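You operate a simulated robot arm through the tools that you are given. There is no shell and no other tool.

The job below is to be done with a simulated robot arm. You get a single attempt, and the scene is never put back.

Task
Open the blue and orange levers, start the pump, trim the shunt to about 10 L/min, then run the compressor.
Fine: the chiller's levers, both before the pump. The compressor must not trip. Leave the other valves and switches.

It is judged by the outcome, as a careful person would: the job done as asked, and still so three seconds after it is handed in. It fails if anything else is knocked over, pushed out of place, dropped, spilled or broken.

Robot
A 6-joint arm with a fingered hand, fixed in place. Base frame: the origin is on the floor under the middle of its stand, x ahead of it, y to its left, z up. Units: mm, degrees, N and s.
It reaches about 1346 mm from its shoulder. Its first joint turns from -149.0 to 149.0 degrees. Payload 3.5 kg.
Tool frame: the origin (TCP) lies between the finger pads and is the grasp point; the fingertips stand 26 mm ahead of it; z points along the fingers, y is the line along which they close. The gripper opens to 132 mm; its body begins 73 mm behind the TCP. The gripper is a hand of 4 fingers: y runs from the thumb to the fingers, the wrist lies at [0, 0, -234] in the tool frame, and closing takes about 1.5 s.
Orientation is that of the tool frame in the base frame, as a unit quaternion [x, y, z, w]. With the fingers straight down and closing along the base's y, the tool's x points along the base's -x, its y along +y and its z along -z.

Tools
- The arm moves only by the tool send_rows. Its argument "commands" is a list of rows, each a list of 6 numbers: the shift along the tool's x, y, z in mm, then the turn, a rotation vector about the tool's x, y, z in degrees. In form: [[tx, ty, tz, ax, ay, az], ...]. A call has 1 to 20 rows; each row is the pose to reach, as a shift and turn from the pose commanded when the call began, along the tool's axes at that moment. "gripper" is the opening, from 0 (shut) to 1 (fully open), set as the call begins (left out, the last holds). Rows are played at 5 a second. More than 50 mm and 8.6 degrees between two rows, or a gripper value outside its range, and nothing of the call is played. A pose out of reach is approached as far as the arm can. The call stops where the force on the tool passes 40 N (or 10 N more than at its start, if that is more) or the arm is blocked; 0.2 s more then pass. Each finger travels about 72 mm/s and halts on what it meets, pressing with about 26 N; the grip force reading is that of the motor and also rises with nothing between the fingers. The clock runs only during rows and for 0.2 s after the last one: add rows that repeat a pose to give the fingers time. It gives the time, the measured TCP pose, the force on the tool (base axes), the opening and the grip force at its end, in the units of the frame above (readings bear some noise), with the torque about the TCP (base axes, N m) and any sound that the robot's microphone picked up.
- Cameras (640 x 400 px; columns grow to the right, rows downward): "scene" is fixed at [48.4, 651.5, 1425]; the picture's right is [0.96, -0.29, 0.00], its down [-0.16, -0.52, -0.84] and it looks along [0.24, 0.80, -0.54] (base axes); focal length 214 px, centre (320, 200). "wrist" rides on the gripper at [68, 2, -97] in the tool frame; the picture's right is [-0.03, 1.00, 0.00], its down [-0.82, -0.02, -0.58] and it looks along [-0.58, -0.02, 0.82] (tool axes); focal length 270 px, centre (320, 200).
- get_image(camera): a new picture of that camera. No time passes.
- move_column(by): slides the trunk up (or, below 0, down) by that many mm; the arm rides with it, the base frame stays. It gives what a move gives, with no picture.
- curl_fingers(finger1, finger2, finger3, thumb_bend): sets how far each is bent, from 0 (flat) to 1 (curled in); at 0.3 the hand is open as for a grip, at 0.7 the pads meet at the TCP. One left out holds its place. A second passes; each finger stops where it meets its share of the squeeze, and holds until it gets a number again. A gripper value or a shape takes the hand back. It gives what a move gives, with no picture; readings hold the bend of each and the force on the fingers (four entries, about 0 where the hand has none), thumb and palm.
- set_grasp(shape): the hand has 4 fingers and takes this shape, open, in about a second: jaw (thumb against the fingers, like two jaws); tri (thumb and two fingers); tip (a fingertip pinch); poke (one finger out to press); point (the index stretched); flat (the hand flat); cup (the hand cupped); fist (a fist). The gripper value then closes the fingers along that shape, each until it touches; the sizes above hold for jaw. It gives what a move gives, with no picture.
- measure_at(camera, pixels): for up to 12 pixels [column, row] of the newest picture of that camera ("zoom" is the newest enlarged one), the place [x, y, z] in the base frame of the surface seen there, good to about 2 mm. No time passes.
- close_up(camera, box): a new picture of the part [left, top, right, bottom] of that camera's present view, enlarged. No time passes.
- job_done(): hands the job in; it is judged then, once.

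Unless the task says otherwise, let go and move clear before handing in.

The tools are called as a command line: name --pt "numbers of a row" for each row, then --argument value for the rest, lists and objects as JSON in quotes. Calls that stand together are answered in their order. send_rows: Moves the arm, as the interface text tells. Its arguments: {"type":"object","properties":{"commands":{"type":"array","items":{"type":"array","items":{"type":"number"}}},"gripper":{"type":"number"}},"required":["commands"]} The other tools are called the same way: move_column (by) moves the trunk up or down; set_grasp (shape) gives the hand a shape; curl_fingers (finger1, finger2, finger3, thumb_bend) moves the fingers one by one; get_image (camera) takes a picture; measure_at (camera, pixels) gives the place of the surface under pixels of a picture; close_up (camera, box) takes an enlarged picture of a part of a camera's view; job_done () hands the job in.

At the start:

```text
time_s: 0.0
tool_pos: [92.6, 589.9, 926.7]
tcp_rot: [-0.001, 1.0, 0.001, 0.001]
ft_force: [-0.6, 0.6, -0.1]
wrist_torque: [0.01, 0.02, 0.01]
gripper_width: 131.9
finger_force: 0.0
shape: jaw
bend: [0.3, 0.3, 0.3, 0.3]
finger forces: [0.1, 0.0, 0.0, 0.1, 0.0, 0.1]
trunk travel left (down, up): [-826.0, 144.0]
```

scene: 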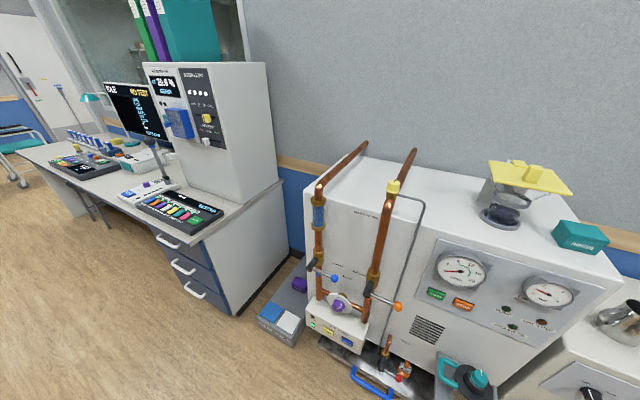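
wrist: 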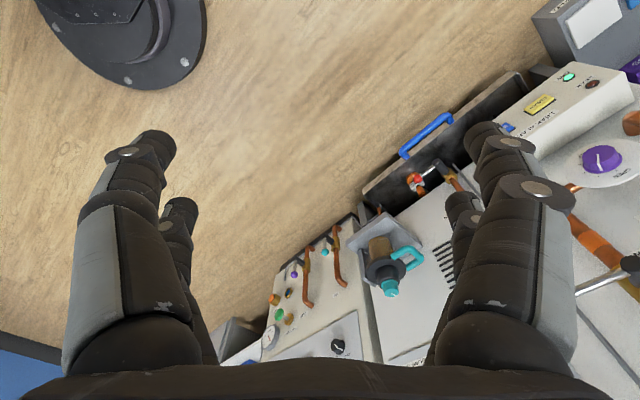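

The scene picture shows a chiller cabinet with copper pipes, a blue-tipped lever near (330,278), an orange-tipped lever near (395,306), a purple knob near (338,306) and a small panel around (335,330). I'll take close-ups before moving.

close_up --camera "scene" --box '[290, 220, 450, 320]'

close_up --camera "scene" --box '[290, 290, 450, 390]'

close_up --camera "scene" --box '[400, 230, 600, 355]'

close_up --camera "wrist" --box '[240, 40, 640, 290]'

```text
4.00 times, centred on (370, 270) of scene
```

zoom: 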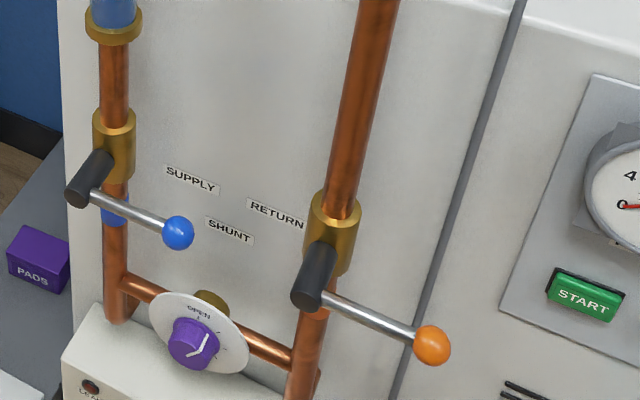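

```text
4.00 times, centred on (370, 340) of scene
```

zoom: 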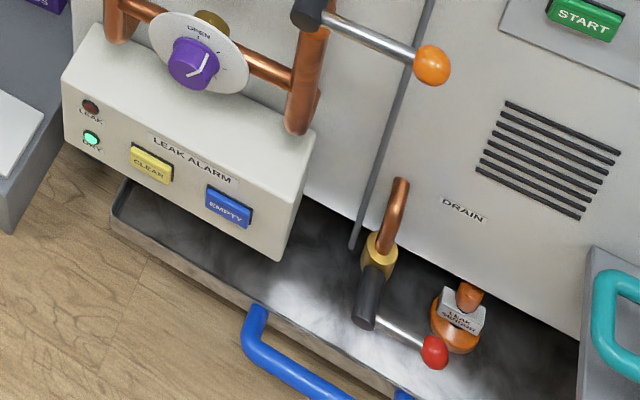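

```text
3.20 times, centred on (500, 292) of scene
```

zoom: 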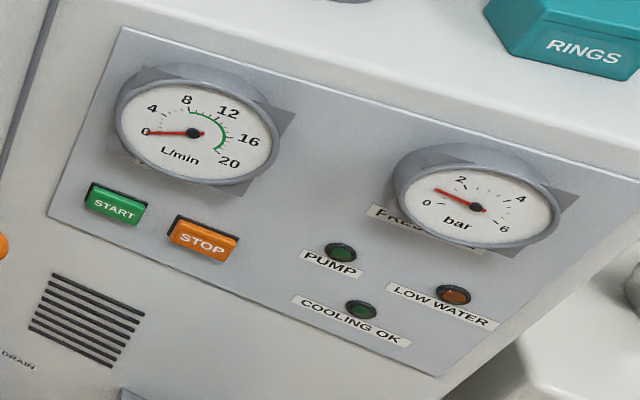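

```text
1.60 times, centred on (440, 165) of wrist
```

zoom: 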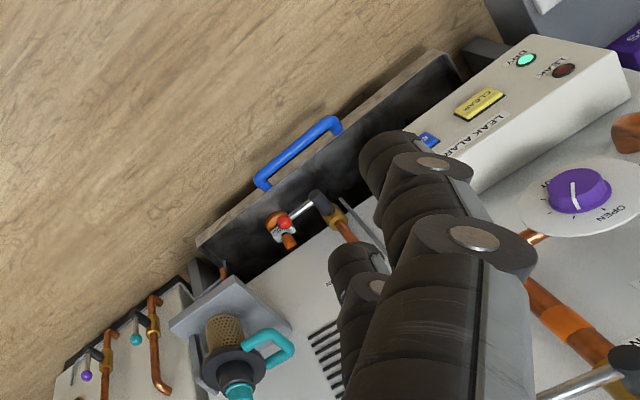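

The chiller front has START (green) and STOP (orange) buttons, and gauges for L/min and bar. I still need to find the compressor switch, so I'll look at the other units: the bench tower near (190,110) and the cabinet at the lower right.

close_up --camera "scene" --box '[130, 60, 270, 148]'

close_up --camera "scene" --box '[480, 290, 640, 400]'

close_up --camera "scene" --box '[40, 75, 240, 245]'

close_up --camera "scene" --box '[460, 140, 640, 260]'

close_up --camera "scene" --box '[300, 130, 440, 230]'

```text
4.55 times, centred on (200, 104) of scene
```

zoom: 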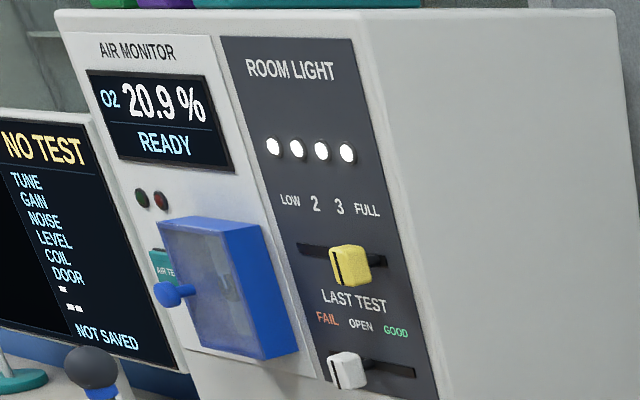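

```text
3.64 times, centred on (560, 345) of scene
```

zoom: 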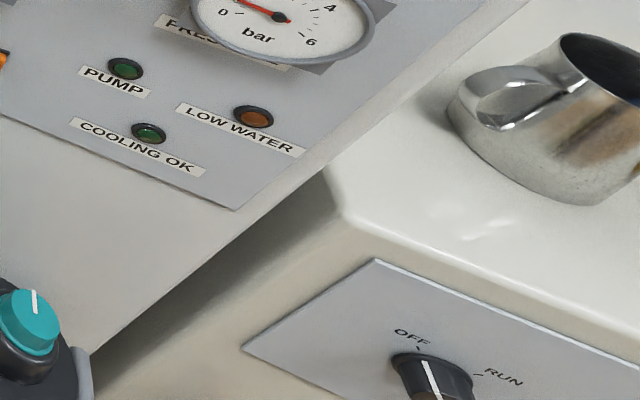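

```text
2.35 times, centred on (140, 160) of scene
```

zoom: 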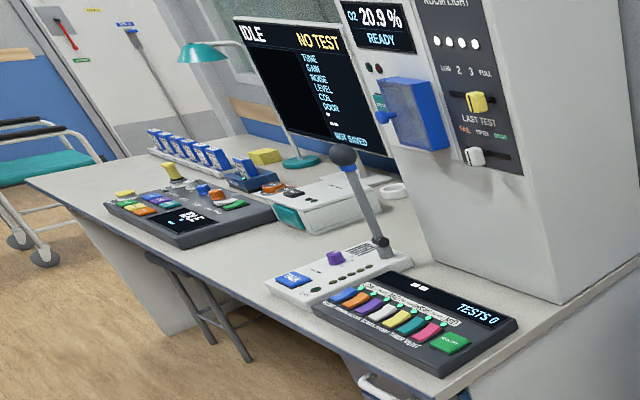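

```text
3.33 times, centred on (550, 200) of scene
```

zoom: 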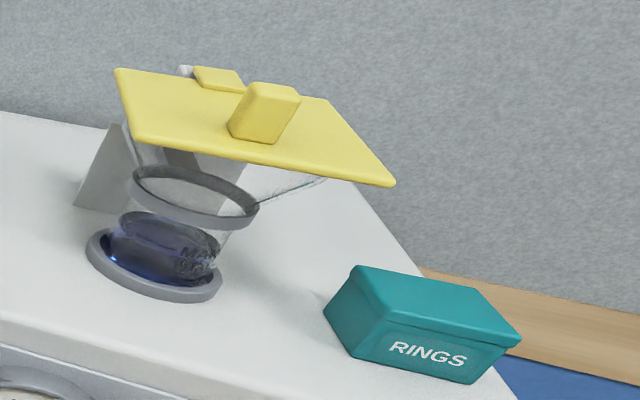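

```text
4.00 times, centred on (370, 180) of scene
```

zoom: 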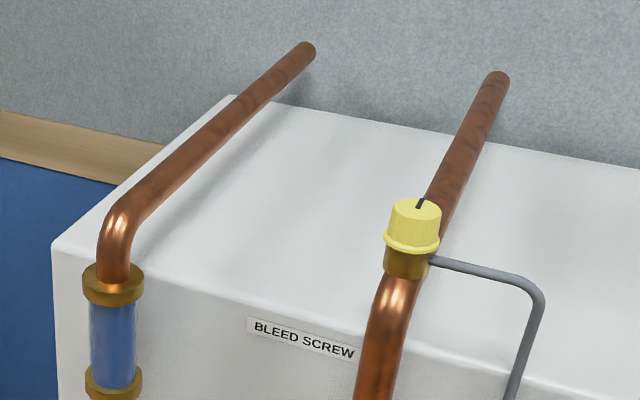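

The compressor looks like the right-hand cabinet, with an OFF/RUN knob near (590,395). I'll measure the key points on the chiller and that knob.

get_image --camera "scene"

measure_at --camera "scene" --pixels '[[334, 278], [314, 270], [312, 264], [397, 306], [373, 291], [368, 288], [338, 306], [345, 295], [340, 250], [436, 293], [463, 303], [590, 394]]'

measure_at --camera "scene" --pixels '[[320, 245], [405, 260], [430, 260], [500, 310], [560, 340], [425, 330], [320, 200], [377, 270], [317, 255], [370, 275], [460, 270], [545, 292]]'

```text
taken
```

scene: 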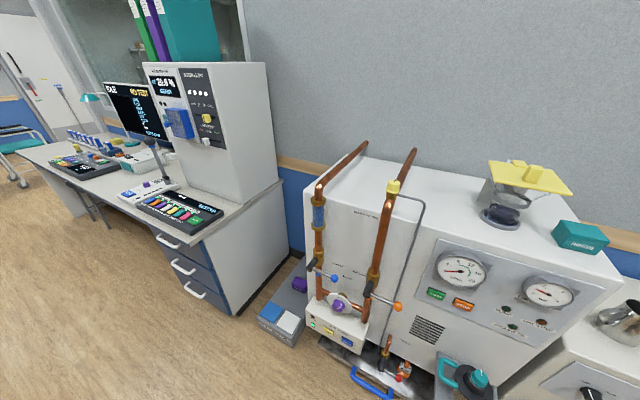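

```text
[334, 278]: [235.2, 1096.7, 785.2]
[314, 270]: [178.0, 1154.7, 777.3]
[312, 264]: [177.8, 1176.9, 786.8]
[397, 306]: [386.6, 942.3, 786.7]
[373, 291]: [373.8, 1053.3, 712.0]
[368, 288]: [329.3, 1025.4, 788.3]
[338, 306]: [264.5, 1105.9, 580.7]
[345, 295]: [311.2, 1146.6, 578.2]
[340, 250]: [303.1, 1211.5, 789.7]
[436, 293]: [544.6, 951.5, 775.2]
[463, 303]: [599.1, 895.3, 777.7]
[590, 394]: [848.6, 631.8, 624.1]
```

```text
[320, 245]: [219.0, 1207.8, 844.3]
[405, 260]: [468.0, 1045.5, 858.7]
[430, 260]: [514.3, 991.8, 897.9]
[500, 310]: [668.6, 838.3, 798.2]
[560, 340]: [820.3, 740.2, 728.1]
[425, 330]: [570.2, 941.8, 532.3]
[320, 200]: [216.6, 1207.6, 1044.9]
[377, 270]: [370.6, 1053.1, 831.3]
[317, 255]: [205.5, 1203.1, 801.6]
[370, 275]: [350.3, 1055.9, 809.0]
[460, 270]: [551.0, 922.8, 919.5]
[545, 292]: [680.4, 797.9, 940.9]
```

The chiller face runs at about 45° (x+y≈1514 on its front). The blue ball is near (235,1097,785), the orange ball near (387,942,787) and the shunt knob near (264,1106,581). I'll turn the hand to face the chiller with the wrist camera upright, staying in free space.

send_rows --pt "-0.7 12.4 -4.1 -5.6 2.32 5.6" --pt "-1.4 24.8 -8.1 -11.2 4.64 11.2" --pt "-2.2 37.2 -12.2 -16.81 6.96 16.81" --pt "-2.9 49.6 -16.2 -22.41 9.28 22.41" --pt "-3.6 62 -20.3 -28.01 11.6 28.01" --pt "-4.3 74.4 -24.4 -33.61 13.92 33.61" --pt "-5 86.8 -28.4 -39.21 16.24 39.21" --pt "-5.8 99.2 -32.5 -44.82 18.56 44.82" --pt "-6.5 111.6 -36.5 -50.42 20.88 50.42" --pt "-7.2 124 -40.6 -56.02 23.2 56.02" --pt "-7.9 136.4 -44.7 -61.62 25.52 61.62" --pt "-8.6 148.8 -48.7 -67.22 27.84 67.22" --pt "-9.4 161.2 -52.8 -72.83 30.16 72.83" --pt "-10.1 173.6 -56.8 -78.43 32.48 78.43" --pt "-10.8 186 -60.9 -84.03 34.8 84.03" --pt "-11.5 198.4 -65 -89.63 37.12 89.63" --pt "-12.2 210.8 -69 -95.23 39.44 95.23" --pt "-13 223 -73 -100.84 41.76 100.84"

```text
time_s: 3.8
tool_pos: [108.1, 813.5, 1146.7]
tcp_rot: [0.66, 0.309, 0.643, -0.237]
ft_force: [0.3, 0.3, 0.1]
wrist_torque: [0.01, 0.0, -0.06]
gripper_width: 132.2
finger_force: 0.0
shape: jaw
bend: [0.3, 0.3, 0.3, 0.3]
finger forces: [0.1, 0.0, 0.0, 0.0, 0.0, 0.0]
out of reach, approached as far as the arm can: row 1, 2, 4, 5, 6, 7, 8, 9, 10, 11, 12, 13, 14, 15, 16, 17, 18
trunk travel left (down, up): [-826.0, 144.0]
```

The hand now faces the chiller, but z stayed at 1147 instead of 1000, so the arm sits too high for this pose. I'll check the wrist view and then lower the trunk.

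get_image --camera "wrist"

get_image --camera "scene"

```text
taken
```

wrist: 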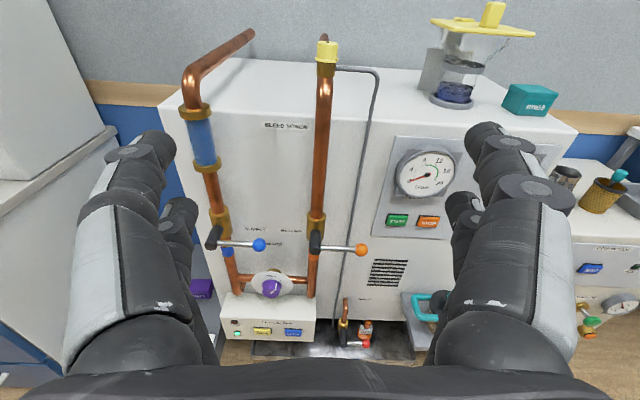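

```text
taken
```

scene: 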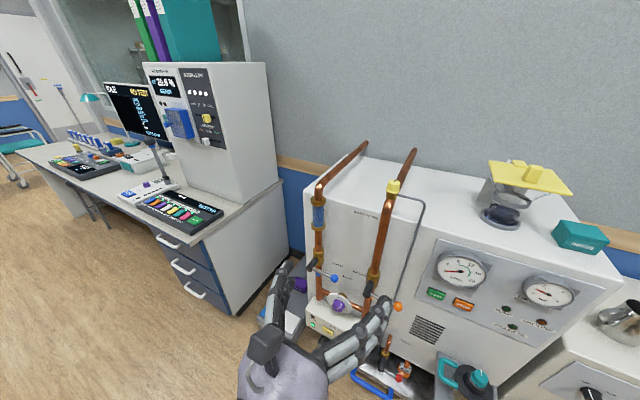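

The wrist view gives a clear front view: blue ball (260,245), orange ball (361,250), shunt knob (271,287), START (397,219), STOP (428,222). I'll zoom in on these.

close_up --camera "wrist" --box '[190, 190, 390, 315]'

close_up --camera "wrist" --box '[220, 250, 320, 312]'

close_up --camera "wrist" --box '[360, 120, 640, 295]'

close_up --camera "wrist" --box '[540, 220, 640, 340]'

close_up --camera "wrist" --box '[200, 280, 460, 370]'

```text
3.20 times, centred on (290, 252) of wrist
```

zoom: 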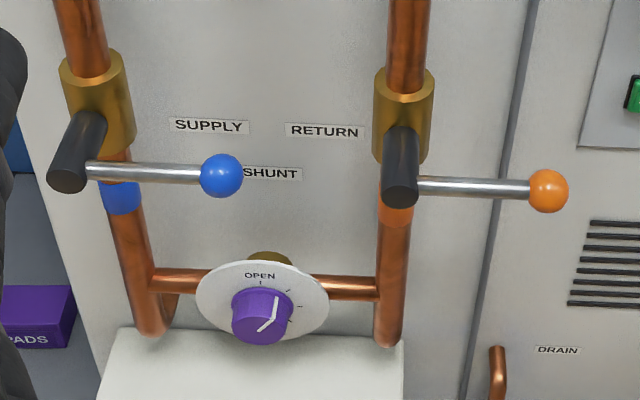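

```text
6.40 times, centred on (270, 281) of wrist
```

zoom: 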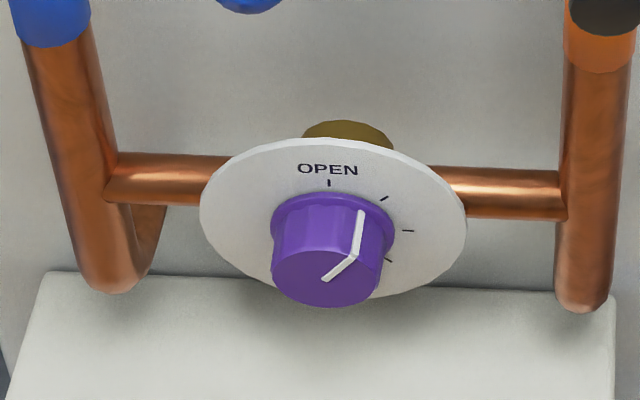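

```text
2.29 times, centred on (500, 208) of wrist
```

zoom: 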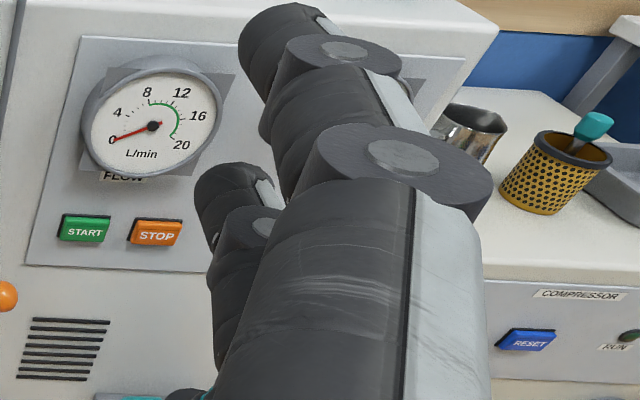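

```text
3.33 times, centred on (590, 280) of wrist
```

zoom: 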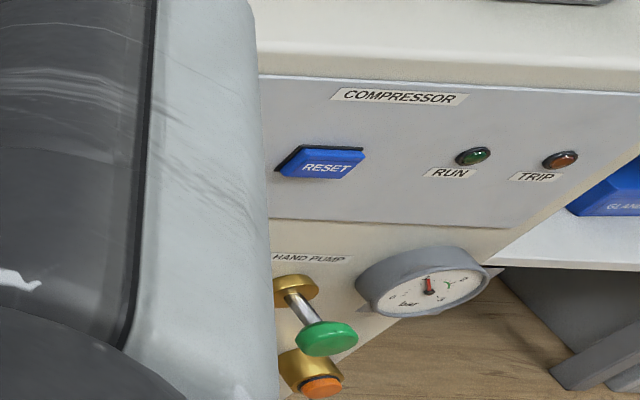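

```text
2.46 times, centred on (330, 325) of wrist
```

zoom: 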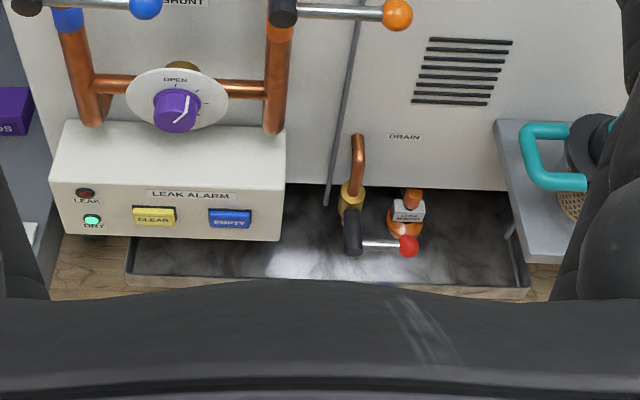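

The shunt knob is on a horizontal axis facing the front, with its pointer now up and to the right. I'll measure the levers, knob and buttons from this view.

measure_at --camera "wrist" --pixels '[[260, 245], [215, 241], [212, 244], [240, 244], [361, 249], [315, 247], [316, 250], [340, 247], [271, 289], [275, 294], [253, 279], [289, 290]]'

measure_at --camera "wrist" --pixels '[[397, 220], [428, 222], [218, 222], [317, 222], [218, 160], [225, 255], [314, 262], [239, 282], [300, 284], [272, 301], [265, 298], [280, 298]]'

```text
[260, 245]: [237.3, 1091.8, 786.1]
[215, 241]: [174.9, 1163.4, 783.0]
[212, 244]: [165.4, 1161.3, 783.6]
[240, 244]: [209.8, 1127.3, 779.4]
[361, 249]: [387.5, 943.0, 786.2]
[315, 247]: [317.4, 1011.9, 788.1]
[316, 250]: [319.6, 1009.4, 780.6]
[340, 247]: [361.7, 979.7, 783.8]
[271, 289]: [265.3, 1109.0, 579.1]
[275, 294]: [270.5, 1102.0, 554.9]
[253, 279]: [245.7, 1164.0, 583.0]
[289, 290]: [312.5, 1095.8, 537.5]
```

```text
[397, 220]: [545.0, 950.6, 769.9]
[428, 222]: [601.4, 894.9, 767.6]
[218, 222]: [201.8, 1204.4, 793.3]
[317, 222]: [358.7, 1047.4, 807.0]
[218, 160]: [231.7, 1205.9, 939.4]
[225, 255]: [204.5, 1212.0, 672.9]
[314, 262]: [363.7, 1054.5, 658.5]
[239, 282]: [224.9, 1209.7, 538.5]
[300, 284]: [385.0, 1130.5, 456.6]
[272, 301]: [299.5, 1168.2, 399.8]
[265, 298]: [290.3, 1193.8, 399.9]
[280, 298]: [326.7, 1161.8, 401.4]
```

Both levers are horizontal, across vertical pipes, so they are closed. The blue ball is about 96 mm to the right of its hub, and the orange one matches. Both are at z≈777, about 120 mm in front of the face. I'll lower the trunk so the arm can reach these heights and see how the pose follows.

move_column --by -250

send_rows --pt "0 0 0 0 0 0" --pt "0 0 0 0 0 0"

```text
time_s: 6.4
tool_pos: [109.0, 812.4, 896.9]
tcp_rot: [0.66, 0.31, 0.642, -0.236]
ft_force: [0.2, -0.9, -0.2]
wrist_torque: [-0.02, 0.01, 0.0]
gripper_width: 131.8
finger_force: 0.0
shape: jaw
bend: [0.3, 0.3, 0.3, 0.3]
finger forces: [0.1, 0.1, 0.1, 0.1, 0.0, 0.0]
trunk travel left (down, up): [-576.0, 394.0]
```

```text
time_s: 7.0
tool_pos: [108.4, 812.9, 897.3]
tcp_rot: [0.66, 0.31, 0.643, -0.237]
ft_force: [0.4, -0.9, -0.1]
wrist_torque: [0.0, -0.04, 0.02]
gripper_width: 131.8
finger_force: 0.1
shape: jaw
bend: [0.3, 0.3, 0.3, 0.3]
finger forces: [0.0, 0.0, 0.0, 0.0, 0.0, 0.1]
trunk travel left (down, up): [-576.0, 394.0]
```

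The arm rides with the trunk, and its commanded pose is now the real one. I'll correct the roughly 6° orientation error and check that the pose is reachable.

send_rows --pt "0 0 0 -0.3 1.76 2.47" --pt "0 0 0 -0.62 3.53 4.94" --pt "0 0 0 -0.62 3.53 4.94"

```text
time_s: 7.8
tool_pos: [107.5, 812.5, 897.5]
tcp_rot: [0.66, 0.31, 0.643, -0.236]
ft_force: [-0.2, -0.3, 0.1]
wrist_torque: [-0.01, 0.02, -0.03]
gripper_width: 132.0
finger_force: 0.0
shape: jaw
bend: [0.3, 0.3, 0.3, 0.3]
finger forces: [0.0, 0.1, 0.0, 0.1, 0.1, 0.0]
out of reach, approached as far as the arm can: row 1, 2, 3
trunk travel left (down, up): [-576.0, 394.0]
```

That orientation is at a joint limit, but it is only about 5° of roll off, which is fine for pushing. I'll shape the hand to poke and see which finger is out and where its tip is.

set_grasp --shape "poke"

get_image --camera "wrist"

get_image --camera "scene"

```text
time_s: 8.7
tool_pos: [107.3, 814.0, 897.4]
tcp_rot: [0.66, 0.31, 0.642, -0.237]
ft_force: [0.8, -0.2, -0.4]
wrist_torque: [-0.02, -0.03, -0.04]
gripper_width: 0.1
finger_force: 0.1
shape: poke
bend: [1.0, 1.0, 1.0, 0.34]
finger forces: [0.1, 0.0, 0.0, 0.1, 0.0, 0.0]
trunk travel left (down, up): [-576.0, 394.0]
```

```text
taken
```

wrist: 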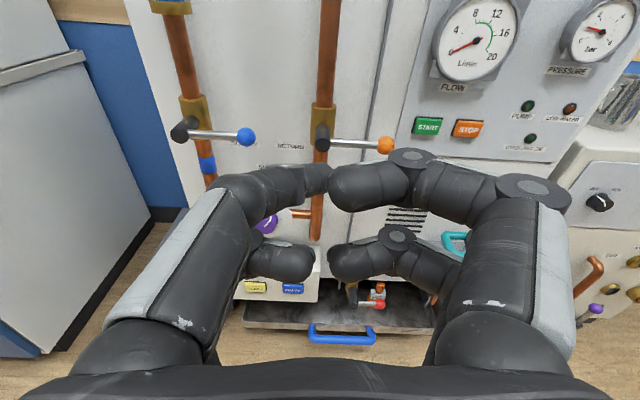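

```text
taken
```

scene: 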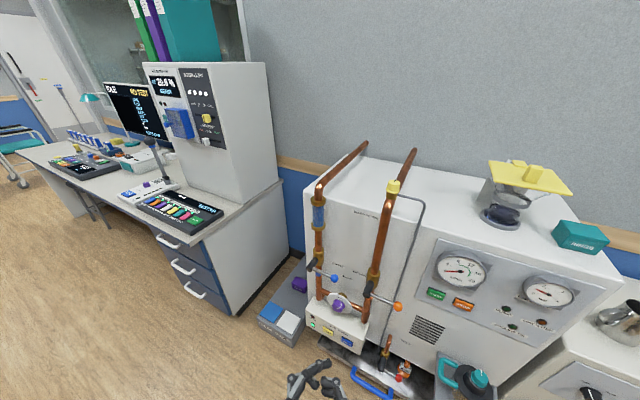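

The hand may still be mid-motion. I'll wait a moment and look again.

send_rows --pt "0 0 0 0 0 0" --pt "0 0 0 0 0 0" --pt "0 0 0 0 0 0" --pt "0 0 0 0 0 0" --pt "0 0 0 0 0 0"

get_image --camera "wrist"

```text
time_s: 9.9
tool_pos: [108.1, 812.7, 896.5]
tcp_rot: [0.66, 0.31, 0.642, -0.236]
ft_force: [-0.6, -0.1, -0.6]
wrist_torque: [0.0, 0.0, -0.01]
gripper_width: 0.2
finger_force: 0.2
shape: poke
bend: [1.0, 1.0, 1.0, 0.34]
finger forces: [0.0, 0.0, 0.0, 0.1, 0.0, 0.0]
trunk travel left (down, up): [-576.0, 394.0]
```

```text
taken
```

wrist: 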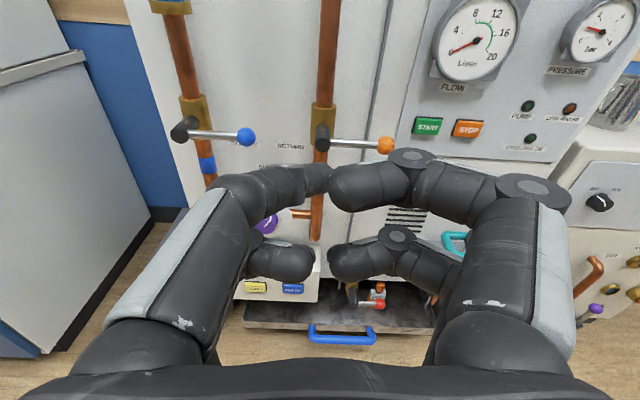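

In the poke shape all the digits look curled. I'll try "point" and compare.

set_grasp --shape "point"

get_image --camera "wrist"

curl_fingers --finger1 0.0 --finger2 1.0 --finger3 1.0 --thumb_bend 1.0

get_image --camera "wrist"

```text
time_s: 10.8
tool_pos: [107.5, 813.9, 896.7]
tcp_rot: [0.66, 0.309, 0.643, -0.237]
ft_force: [-1.0, 0.4, 0.3]
wrist_torque: [0.01, -0.01, 0.03]
gripper_width: 0.0
finger_force: 0.1
shape: point
bend: [0.24, 0.99, 1.0, 0.39]
finger forces: [0.0, 0.1, 0.0, 0.0, 0.1, 0.0]
trunk travel left (down, up): [-576.0, 394.0]
```

```text
taken
```

wrist: 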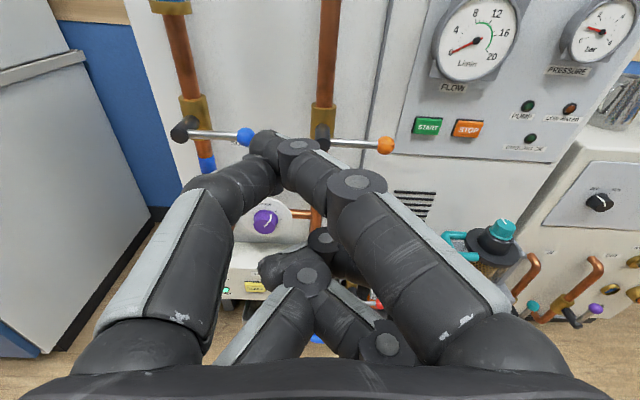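

```text
time_s: 11.8
tool_pos: [107.9, 812.4, 897.2]
tcp_rot: [0.66, 0.31, 0.642, -0.237]
ft_force: [-1.6, -0.2, -0.1]
wrist_torque: [0.04, -0.05, 0.01]
gripper_width: 0.1
finger_force: 0.0
shape: fingers
bend: [0.93, 0.9, 1.0, 0.91]
finger forces: [0.0, 0.1, 0.0, 0.0, 0.0, 0.0]
trunk travel left (down, up): [-576.0, 394.0]
```

```text
taken
```

wrist: 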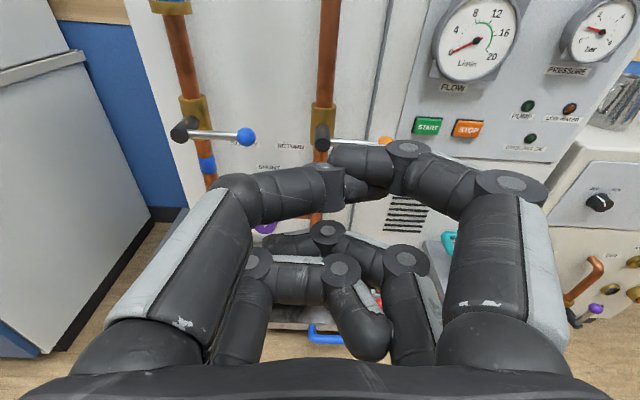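

The fingers may be blocking each other. I'll wait a second and look again.

send_rows --pt "0 0 0 0 0 0" --pt "0 0 0 0 0 0" --pt "0 0 0 0 0 0" --pt "0 0 0 0 0 0" --pt "0 0 0 0 0 0" --pt "0 0 0 0 0 0" --pt "0 0 0 0 0 0"

get_image --camera "wrist"

```text
time_s: 13.4
tool_pos: [108.2, 812.9, 895.6]
tcp_rot: [0.659, 0.311, 0.642, -0.238]
ft_force: [-0.8, -0.3, -0.2]
wrist_torque: [0.04, -0.04, -0.01]
gripper_width: 0.1
finger_force: 0.0
shape: fingers
bend: [0.94, 0.9, 1.0, 0.91]
finger forces: [0.1, 0.1, 0.0, 0.0, 0.0, 0.1]
trunk travel left (down, up): [-576.0, 394.0]
```

```text
taken
```

wrist: 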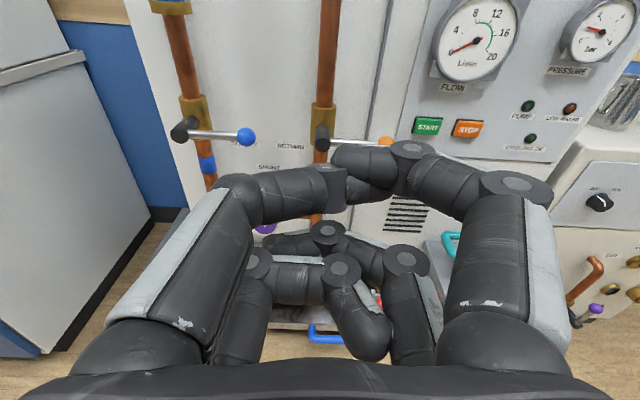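

The curled fingers have locked against each other. I'll open to jaw, then try the "tip" shape, whose closed pinch could serve as a narrow poker.

set_grasp --shape "jaw"

set_grasp --shape "tip"

get_image --camera "wrist"

close_up --camera "scene" --box '[250, 320, 380, 400]'

```text
time_s: 14.3
tool_pos: [108.8, 813.1, 896.6]
tcp_rot: [0.66, 0.31, 0.642, -0.237]
ft_force: [0.0, -0.6, 0.2]
wrist_torque: [-0.02, -0.03, -0.01]
gripper_width: 132.1
finger_force: 0.0
shape: jaw
bend: [0.3, 0.3, 0.3, 0.3]
finger forces: [0.0, 0.0, 0.0, 0.1, 0.0, 0.0]
trunk travel left (down, up): [-576.0, 394.0]
```

```text
time_s: 15.2
tool_pos: [108.1, 813.6, 896.5]
tcp_rot: [0.66, 0.31, 0.643, -0.236]
ft_force: [0.1, 0.1, 0.2]
wrist_torque: [0.02, -0.02, -0.03]
gripper_width: 132.1
finger_force: 0.0
shape: tip
bend: [0.3, 0.3, 0.3, 0.3]
finger forces: [0.0, 0.0, 0.0, 0.0, 0.0, 0.0]
trunk travel left (down, up): [-576.0, 394.0]
```

```text
taken
```

wrist: 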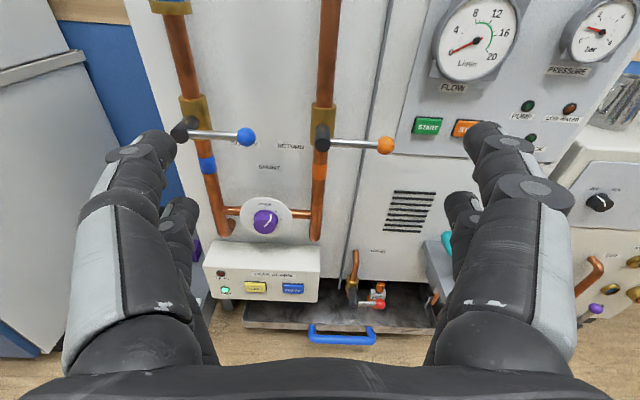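

```text
4.92 times, centred on (315, 360) of scene
```

zoom: 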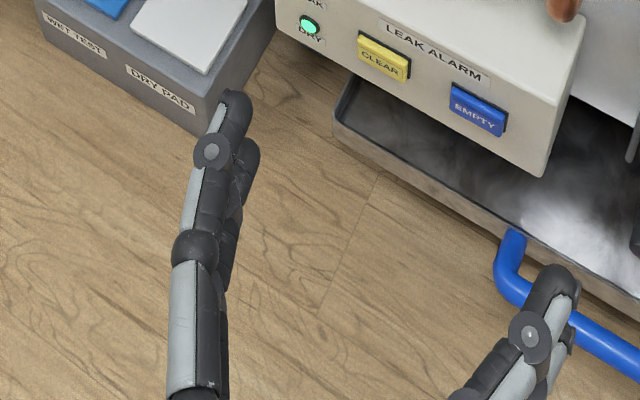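

Open, "tip" looks the same as jaw. I'll close it and look at the closed shape.

send_rows --pt "0 0 0 0 0 0" --pt "0 0 0 0 0 0" --pt "0 0 0 0 0 0" --pt "0 0 0 0 0 0" --pt "0 0 0 0 0 0" --pt "0 0 0 0 0 0" --pt "0 0 0 0 0 0" --pt "0 0 0 0 0 0" --gripper 0

get_image --camera "wrist"

close_up --camera "scene" --box '[250, 320, 380, 400]'

```text
time_s: 17.0
tool_pos: [107.9, 813.1, 896.3]
tcp_rot: [0.66, 0.309, 0.643, -0.236]
ft_force: [0.5, 0.0, -0.1]
wrist_torque: [0.01, 0.02, -0.01]
gripper_width: 0.0
finger_force: 26.2
shape: tip
bend: [0.62, 0.63, 0.63, 0.7]
finger forces: [0.1, 0.0, 0.1, 0.0, 0.1, 0.0]
trunk travel left (down, up): [-576.0, 394.0]
```

```text
taken
```

wrist: 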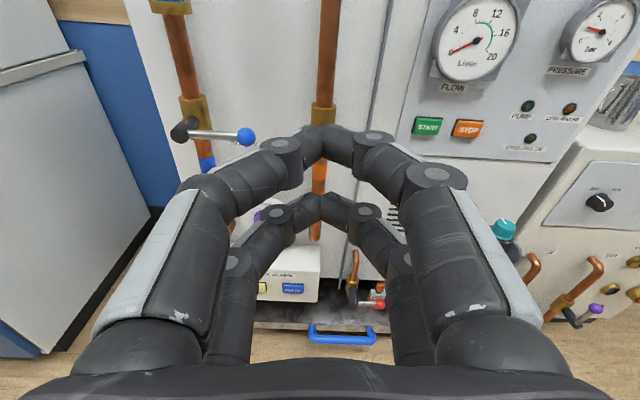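

```text
4.92 times, centred on (315, 360) of scene
```

zoom: 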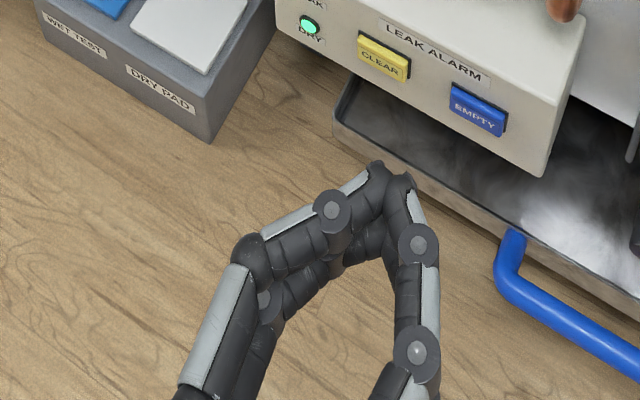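

Closed, it forms two tip pairs, an upper one near (322,140) and a lower one near (322,205). I'll measure them to get tool-frame positions.

measure_at --camera "wrist" --pixels '[[310, 140], [335, 138], [322, 140], [312, 205], [330, 205], [285, 155], [372, 137], [275, 215], [365, 212], [243, 136], [385, 146], [598, 202]]'

close_up --camera "wrist" --box '[500, 130, 640, 340]'

```text
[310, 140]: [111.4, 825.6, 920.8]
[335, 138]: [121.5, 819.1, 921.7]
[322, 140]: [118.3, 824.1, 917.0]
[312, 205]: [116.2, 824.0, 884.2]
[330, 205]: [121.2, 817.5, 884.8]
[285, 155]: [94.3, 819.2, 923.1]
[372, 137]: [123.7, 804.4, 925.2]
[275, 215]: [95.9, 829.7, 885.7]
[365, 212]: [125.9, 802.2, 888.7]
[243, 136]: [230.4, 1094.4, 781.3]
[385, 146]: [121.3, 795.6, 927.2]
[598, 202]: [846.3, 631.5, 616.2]
```

```text
1.90 times, centred on (570, 235) of wrist
```

zoom: 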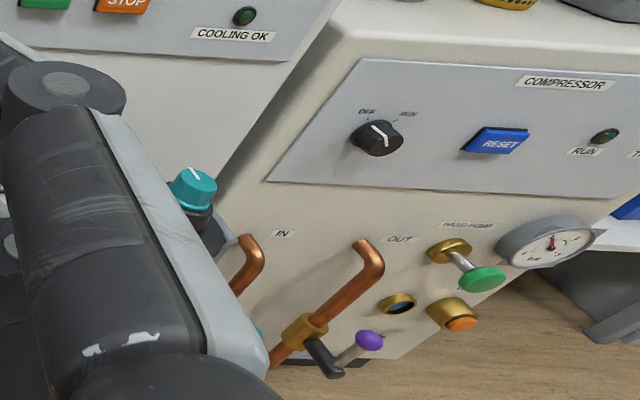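

The upper tip pair sits about 18 mm above the TCP and the lower pair about 18 mm below. I'll approach the blue lever from in front and above, stopping short so I can look.

send_rows --pt "-2.7 -15.6 25.4 0 0 0" --pt "-5.5 -31.2 50.8 0 0 0" --pt "-8.2 -46.8 76.3 0 0 0" --pt "-11 -62.4 101.7 0 0 0" --pt "-13.7 -78 127.1 0 0 0" --pt "-16.5 -93.7 152.5 0 0 0" --pt "-19.2 -109.3 178 0 0 0" --pt "-22 -124.9 203.4 0 0 0" --pt "-22 -124.9 203.4 0 0 0"

get_image --camera "wrist"

get_image --camera "scene"

```text
time_s: 19.0
tool_pos: [162.8, 1041.3, 895.6]
tcp_rot: [0.66, 0.31, 0.642, -0.238]
ft_force: [-0.1, -0.3, -0.3]
wrist_torque: [0.0, 0.01, -0.01]
gripper_width: 0.0
finger_force: 25.9
shape: tip
bend: [0.62, 0.63, 0.63, 0.7]
finger forces: [0.0, 0.1, 0.0, 0.1, 0.0, 0.0]
out of reach, approached as far as the arm can: row 1, 2, 3, 4, 5, 6, 7, 8, 9
trunk travel left (down, up): [-576.0, 394.0]
```

```text
taken
```

wrist: 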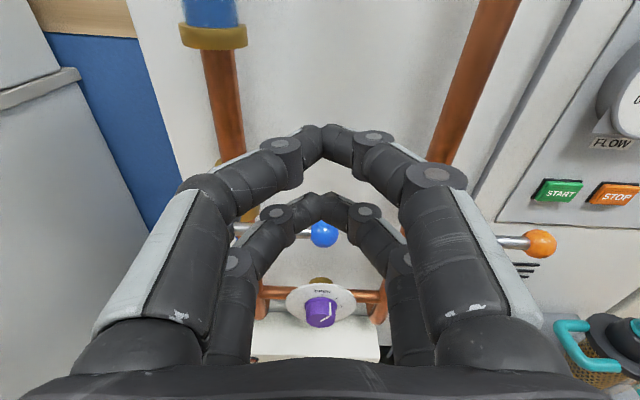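

```text
taken
```

scene: 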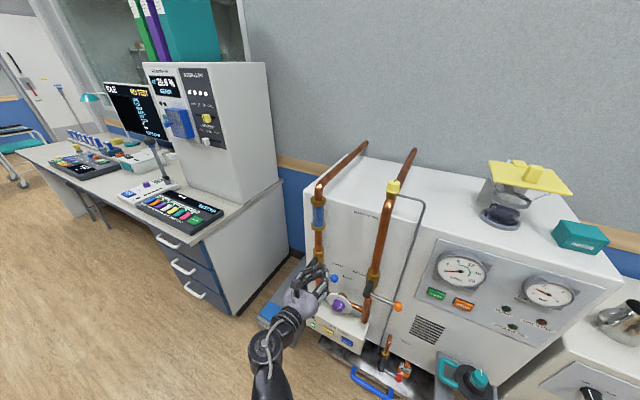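

x and y were reached, but z stays at 896, so the arm itself seems limited downward in this pose. I'll test whether it can go up 30 mm and come back.

send_rows --pt "15 0 0 0 0 0" --pt "30 0 0 0 0 0" --pt "30 0 0 0 0 0"

send_rows --pt "-15 0 0 0 0 0" --pt "-30 0 0 0 0 0" --pt "-45 0 0 0 0 0" --pt "-45 0 0 0 0 0"

```text
time_s: 19.8
tool_pos: [162.6, 1041.0, 896.2]
tcp_rot: [0.659, 0.309, 0.643, -0.237]
ft_force: [0.0, -0.6, 0.0]
wrist_torque: [-0.03, -0.04, 0.02]
gripper_width: 0.0
finger_force: 25.7
shape: tip
bend: [0.62, 0.63, 0.63, 0.7]
finger forces: [0.1, 0.0, 0.0, 0.0, 0.0, 0.0]
out of reach, approached as far as the arm can: row 1, 2, 3
trunk travel left (down, up): [-576.0, 394.0]
```

```text
time_s: 20.8
tool_pos: [163.0, 1042.0, 896.5]
tcp_rot: [0.66, 0.31, 0.642, -0.237]
ft_force: [-0.2, -0.1, 0.2]
wrist_torque: [0.01, 0.0, 0.0]
gripper_width: 0.0
finger_force: 25.6
shape: tip
bend: [0.62, 0.63, 0.63, 0.7]
finger forces: [0.0, 0.1, 0.0, 0.0, 0.1, 0.0]
out of reach, approached as far as the arm can: row 1, 2, 3, 4
trunk travel left (down, up): [-576.0, 394.0]
```

x and y respond but z does not, which means the arm moves in a plane and the wrist height is set only by the trunk. So I'll use the trunk for vertical moves. First I'll straighten the hand while keeping wrist height, then lower the trunk.

send_rows --pt "7.4 0.6 -0.4 -0.31 1.76 2.47" --pt "14.7 1.3 -0.9 -0.62 3.53 4.94" --pt "14.7 1.3 -0.9 -0.62 3.53 4.94"

move_column --by -75

get_image --camera "wrist"

```text
time_s: 21.6
tool_pos: [164.3, 1039.9, 897.3]
tcp_rot: [0.661, 0.308, 0.641, -0.241]
ft_force: [-0.4, 0.7, -0.1]
wrist_torque: [-0.02, -0.04, -0.01]
gripper_width: 0.0
finger_force: 25.7
shape: tip
bend: [0.62, 0.63, 0.63, 0.7]
finger forces: [0.0, 0.1, 0.1, 0.0, 0.1, 0.0]
out of reach, approached as far as the arm can: row 1, 2, 3
trunk travel left (down, up): [-576.0, 394.0]
```

```text
time_s: 22.7
tool_pos: [164.0, 1040.8, 821.7]
tcp_rot: [0.661, 0.307, 0.641, -0.24]
ft_force: [-0.8, 0.8, 0.8]
wrist_torque: [0.02, -0.03, -0.01]
gripper_width: 0.2
finger_force: 26.3
shape: tip
bend: [0.62, 0.63, 0.63, 0.7]
finger forces: [0.0, 0.0, 0.0, 0.0, 0.1, 0.1]
trunk travel left (down, up): [-501.0, 469.0]
```

```text
taken
```

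wrist: 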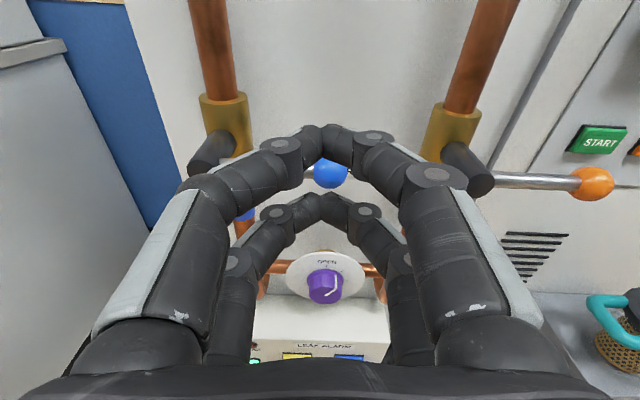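

The hand is at (164,1041,822), still with the slight tilt, which is acceptable. I'll move in over the blue lever arm, about 60 mm from its hub, with a few mm of clearance above it.

send_rows --pt "1.8 -4.7 22 0 0 0" --pt "3.5 -9.4 44 0 0 0" --pt "5.3 -14 66 0 0 0" --pt "7 -18.7 88 0 0 0" --pt "7 -18.7 88 0 0 0"

get_image --camera "wrist"

close_up --camera "scene" --box '[270, 230, 430, 330]'

```text
time_s: 23.9
tool_pos: [213.6, 1118.5, 821.7]
tcp_rot: [0.661, 0.306, 0.641, -0.24]
ft_force: [-0.4, -0.6, 0.5]
wrist_torque: [0.03, -0.01, 0.0]
gripper_width: 0.0
finger_force: 25.9
shape: tip
bend: [0.62, 0.63, 0.63, 0.7]
finger forces: [0.0, 0.0, 0.0, 0.0, 0.0, 0.0]
trunk travel left (down, up): [-501.0, 469.0]
```

```text
taken
```

wrist: 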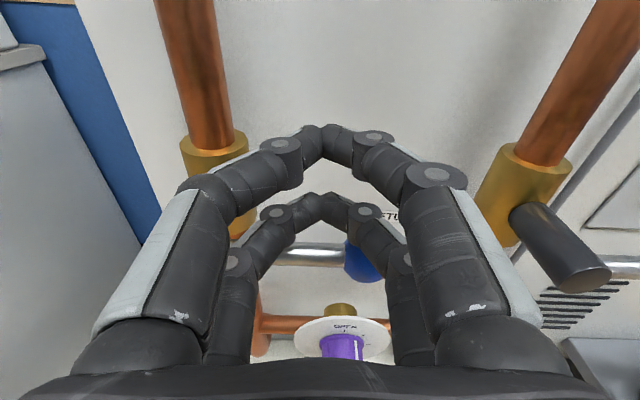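

```text
4.00 times, centred on (350, 280) of scene
```

zoom: 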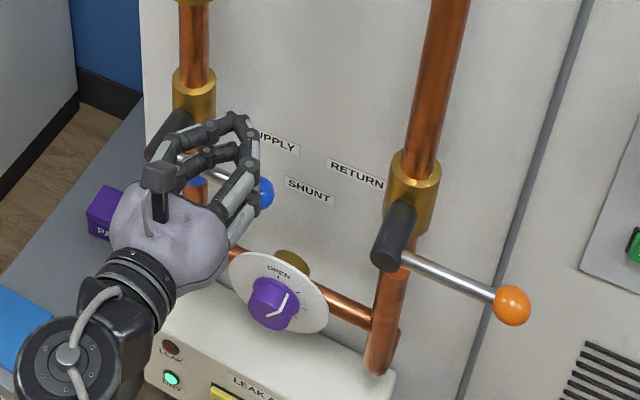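

The blue lever arm shows at (310,253) beneath the lower finger pair. I'll measure the clearances before lowering.

measure_at --camera "wrist" --pixels '[[310, 253], [360, 262], [318, 205], [275, 214], [365, 212], [280, 250], [238, 262], [402, 258]]'

```text
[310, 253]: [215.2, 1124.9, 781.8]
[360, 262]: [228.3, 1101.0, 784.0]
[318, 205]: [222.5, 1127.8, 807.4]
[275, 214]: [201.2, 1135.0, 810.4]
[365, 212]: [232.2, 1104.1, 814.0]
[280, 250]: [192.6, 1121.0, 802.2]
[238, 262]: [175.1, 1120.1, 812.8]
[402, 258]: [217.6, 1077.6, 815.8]
```

The arm top is at z≈782 and the finger underside at about 790. I'll lower the trunk in small steps and watch the force to see whether the lever turns downward.

move_column --by -12

move_column --by -6

get_image --camera "wrist"

```text
time_s: 24.5
tool_pos: [213.8, 1117.5, 812.2]
tcp_rot: [0.66, 0.307, 0.643, -0.24]
ft_force: [-0.2, 3.8, 16.7]
wrist_torque: [-0.13, -0.34, 0.12]
gripper_width: 0.0
finger_force: 26.5
shape: tip
bend: [0.62, 0.63, 0.63, 0.7]
finger forces: [0.0, 15.4, 0.0, 0.0, 0.0, 0.0]
trunk travel left (down, up): [-489.0, 481.0]
```

```text
time_s: 24.9
tool_pos: [211.2, 1116.2, 810.4]
tcp_rot: [0.655, 0.309, 0.647, -0.239]
ft_force: [-5.1, -5.0, 27.1]
wrist_torque: [-0.46, -0.48, -0.14]
gripper_width: 0.0
finger_force: 26.1
shape: tip
bend: [0.62, 0.63, 0.63, 0.7]
finger forces: [0.1, 26.0, 0.1, 0.1, 0.1, 0.0]
trunk travel left (down, up): [-485.0, 485.0]
stopped: the force on the tool passed its limit at 42 N (the readings are from after the stop); the commanded pose is now the measured one
```

```text
taken
```

wrist: 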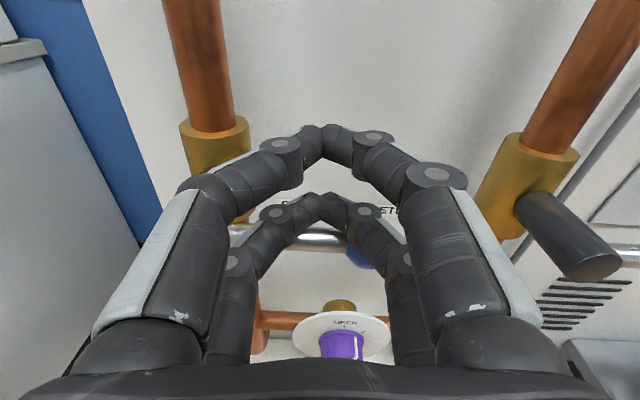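

The lever didn't turn down: force passed 42 N. I'll check whether it moved at all before trying upward.

measure_at --camera "wrist" --pixels '[[300, 236], [356, 255], [310, 243]]'

close_up --camera "scene" --box '[290, 240, 370, 300]'

```text
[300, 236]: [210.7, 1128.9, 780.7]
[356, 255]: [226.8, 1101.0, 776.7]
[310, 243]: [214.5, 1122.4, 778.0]
```

```text
6.67 times, centred on (330, 270) of scene
```

zoom: 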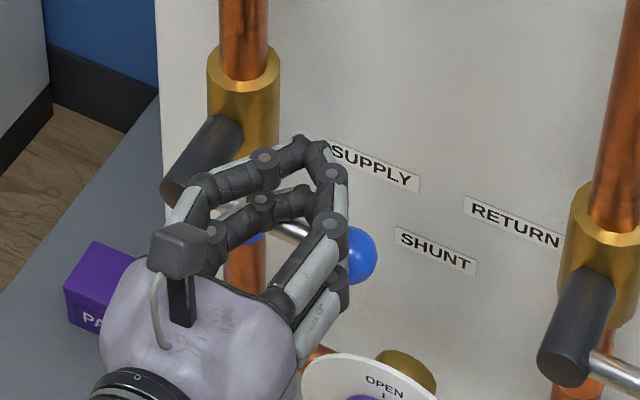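

The ball seems to have dropped a few mm, which could be soft-stop give or friction. I'll raise the trunk to release the lever and measure again, then try pushing up from below near the ball for more leverage.

move_column --by 20

get_image --camera "wrist"

measure_at --camera "wrist" --pixels '[[310, 253], [360, 262], [300, 250], [318, 205], [365, 268], [356, 255]]'

```text
time_s: 25.6
tool_pos: [211.8, 1118.2, 826.0]
tcp_rot: [0.658, 0.309, 0.644, -0.24]
ft_force: [0.4, 0.2, -0.1]
wrist_torque: [-0.01, 0.03, -0.03]
gripper_width: 0.0
finger_force: 26.2
shape: tip
bend: [0.62, 0.63, 0.63, 0.7]
finger forces: [0.0, 0.0, 0.0, 0.0, 0.0, 0.0]
trunk travel left (down, up): [-505.0, 465.0]
```

```text
taken
```

wrist: 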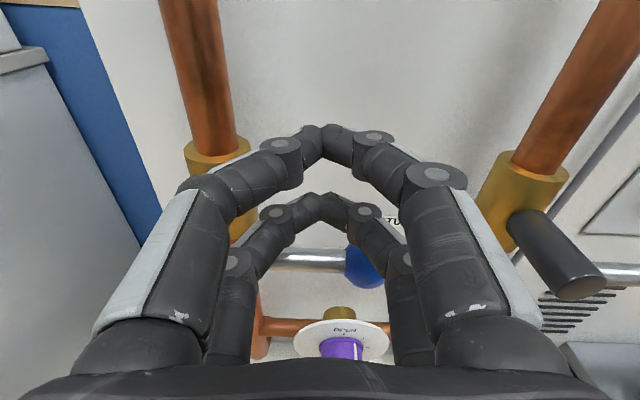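

```text
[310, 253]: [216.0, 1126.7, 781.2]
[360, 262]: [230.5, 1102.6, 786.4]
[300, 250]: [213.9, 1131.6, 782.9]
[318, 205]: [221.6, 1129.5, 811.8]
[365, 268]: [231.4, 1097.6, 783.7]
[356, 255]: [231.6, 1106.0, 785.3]
```

The lever returned to its original place (z≈781), so down is a hard stop. I'll back out, go below the lever and push upward.

send_rows --pt "-1.9 -0.4 -31 0 0 0" --pt "-3.9 -0.8 -62 0 0 0" --pt "-3.9 -0.8 -62 0 0 0"

move_column --by -100

get_image --camera "wrist"

```text
time_s: 26.4
tool_pos: [168.2, 1074.4, 826.7]
tcp_rot: [0.657, 0.309, 0.644, -0.239]
ft_force: [0.2, -0.5, 0.5]
wrist_torque: [0.01, 0.01, -0.01]
gripper_width: 0.0
finger_force: 25.6
shape: tip
bend: [0.62, 0.63, 0.63, 0.7]
finger forces: [0.0, 0.0, 0.0, 0.0, 0.0, 0.1]
trunk travel left (down, up): [-505.0, 465.0]
```

```text
time_s: 27.8
tool_pos: [169.4, 1074.5, 726.9]
tcp_rot: [0.658, 0.308, 0.645, -0.239]
ft_force: [0.5, -0.3, -0.3]
wrist_torque: [0.02, 0.03, 0.0]
gripper_width: 0.0
finger_force: 26.1
shape: tip
bend: [0.62, 0.63, 0.63, 0.7]
finger forces: [0.0, 0.0, 0.0, 0.1, 0.0, 0.0]
trunk travel left (down, up): [-405.0, 565.0]
```

```text
taken
```

wrist: 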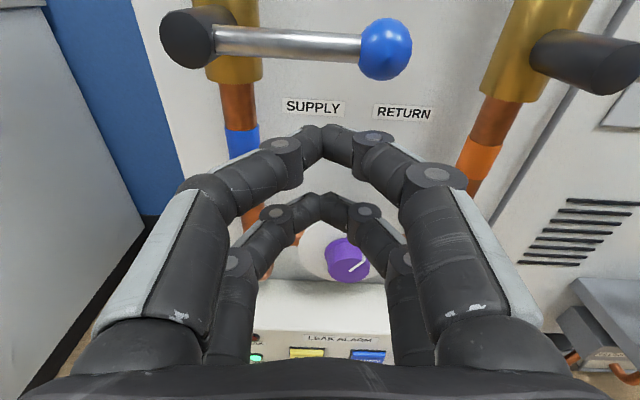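

The lever is clearly visible above the hand now. I'll measure it here, then slide in underneath.

measure_at --camera "wrist" --pixels '[[185, 40], [290, 43], [340, 46], [386, 48], [386, 70], [386, 20], [310, 140], [336, 138], [212, 40], [320, 55]]'

```text
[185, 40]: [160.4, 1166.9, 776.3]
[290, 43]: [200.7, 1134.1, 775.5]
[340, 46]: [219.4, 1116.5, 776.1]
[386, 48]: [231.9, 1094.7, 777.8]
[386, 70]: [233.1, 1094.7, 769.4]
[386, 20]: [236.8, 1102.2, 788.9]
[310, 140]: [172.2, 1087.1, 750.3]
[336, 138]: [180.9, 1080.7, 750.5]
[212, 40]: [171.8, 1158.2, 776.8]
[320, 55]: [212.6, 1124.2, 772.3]
```

The hub axis is near a=-711 mm (along the face), z=776, and the ball is at a≈-609. My fingertip tops are at z=750, clear of the ball bottom at about 762. I'll slide in beneath it.

send_rows --pt "1.5 5.4 31 0 0 0" --pt "3.1 10.8 61.8 0 0 0" --pt "3.1 10.8 61.8 0 0 0"

move_column --by 15

get_image --camera "wrist"

```text
time_s: 28.6
tool_pos: [220.6, 1112.2, 726.6]
tcp_rot: [0.657, 0.309, 0.645, -0.24]
ft_force: [1.0, -0.4, 0.4]
wrist_torque: [0.0, 0.01, 0.01]
gripper_width: 0.0
finger_force: 26.1
shape: tip
bend: [0.62, 0.63, 0.63, 0.7]
finger forces: [0.0, 0.1, 0.1, 0.0, 0.0, 0.0]
trunk travel left (down, up): [-405.0, 565.0]
```

```text
time_s: 29.2
tool_pos: [220.5, 1111.6, 742.9]
tcp_rot: [0.657, 0.308, 0.645, -0.239]
ft_force: [0.3, 0.1, -1.9]
wrist_torque: [0.02, 0.06, -0.03]
gripper_width: 0.3
finger_force: 25.5
shape: tip
bend: [0.62, 0.63, 0.63, 0.7]
finger forces: [1.5, 0.0, 0.1, 0.0, 0.0, 0.0]
trunk travel left (down, up): [-420.0, 550.0]
```

```text
taken
```

wrist: 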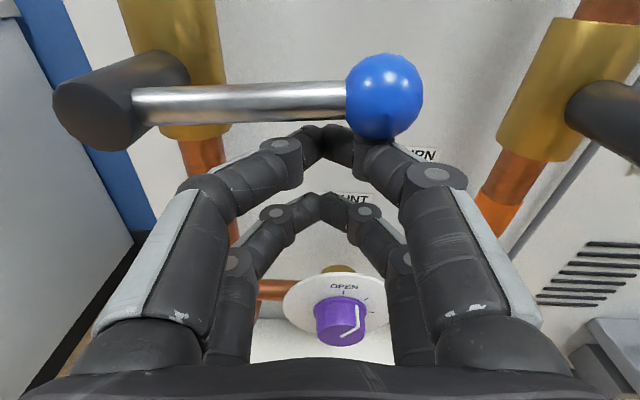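

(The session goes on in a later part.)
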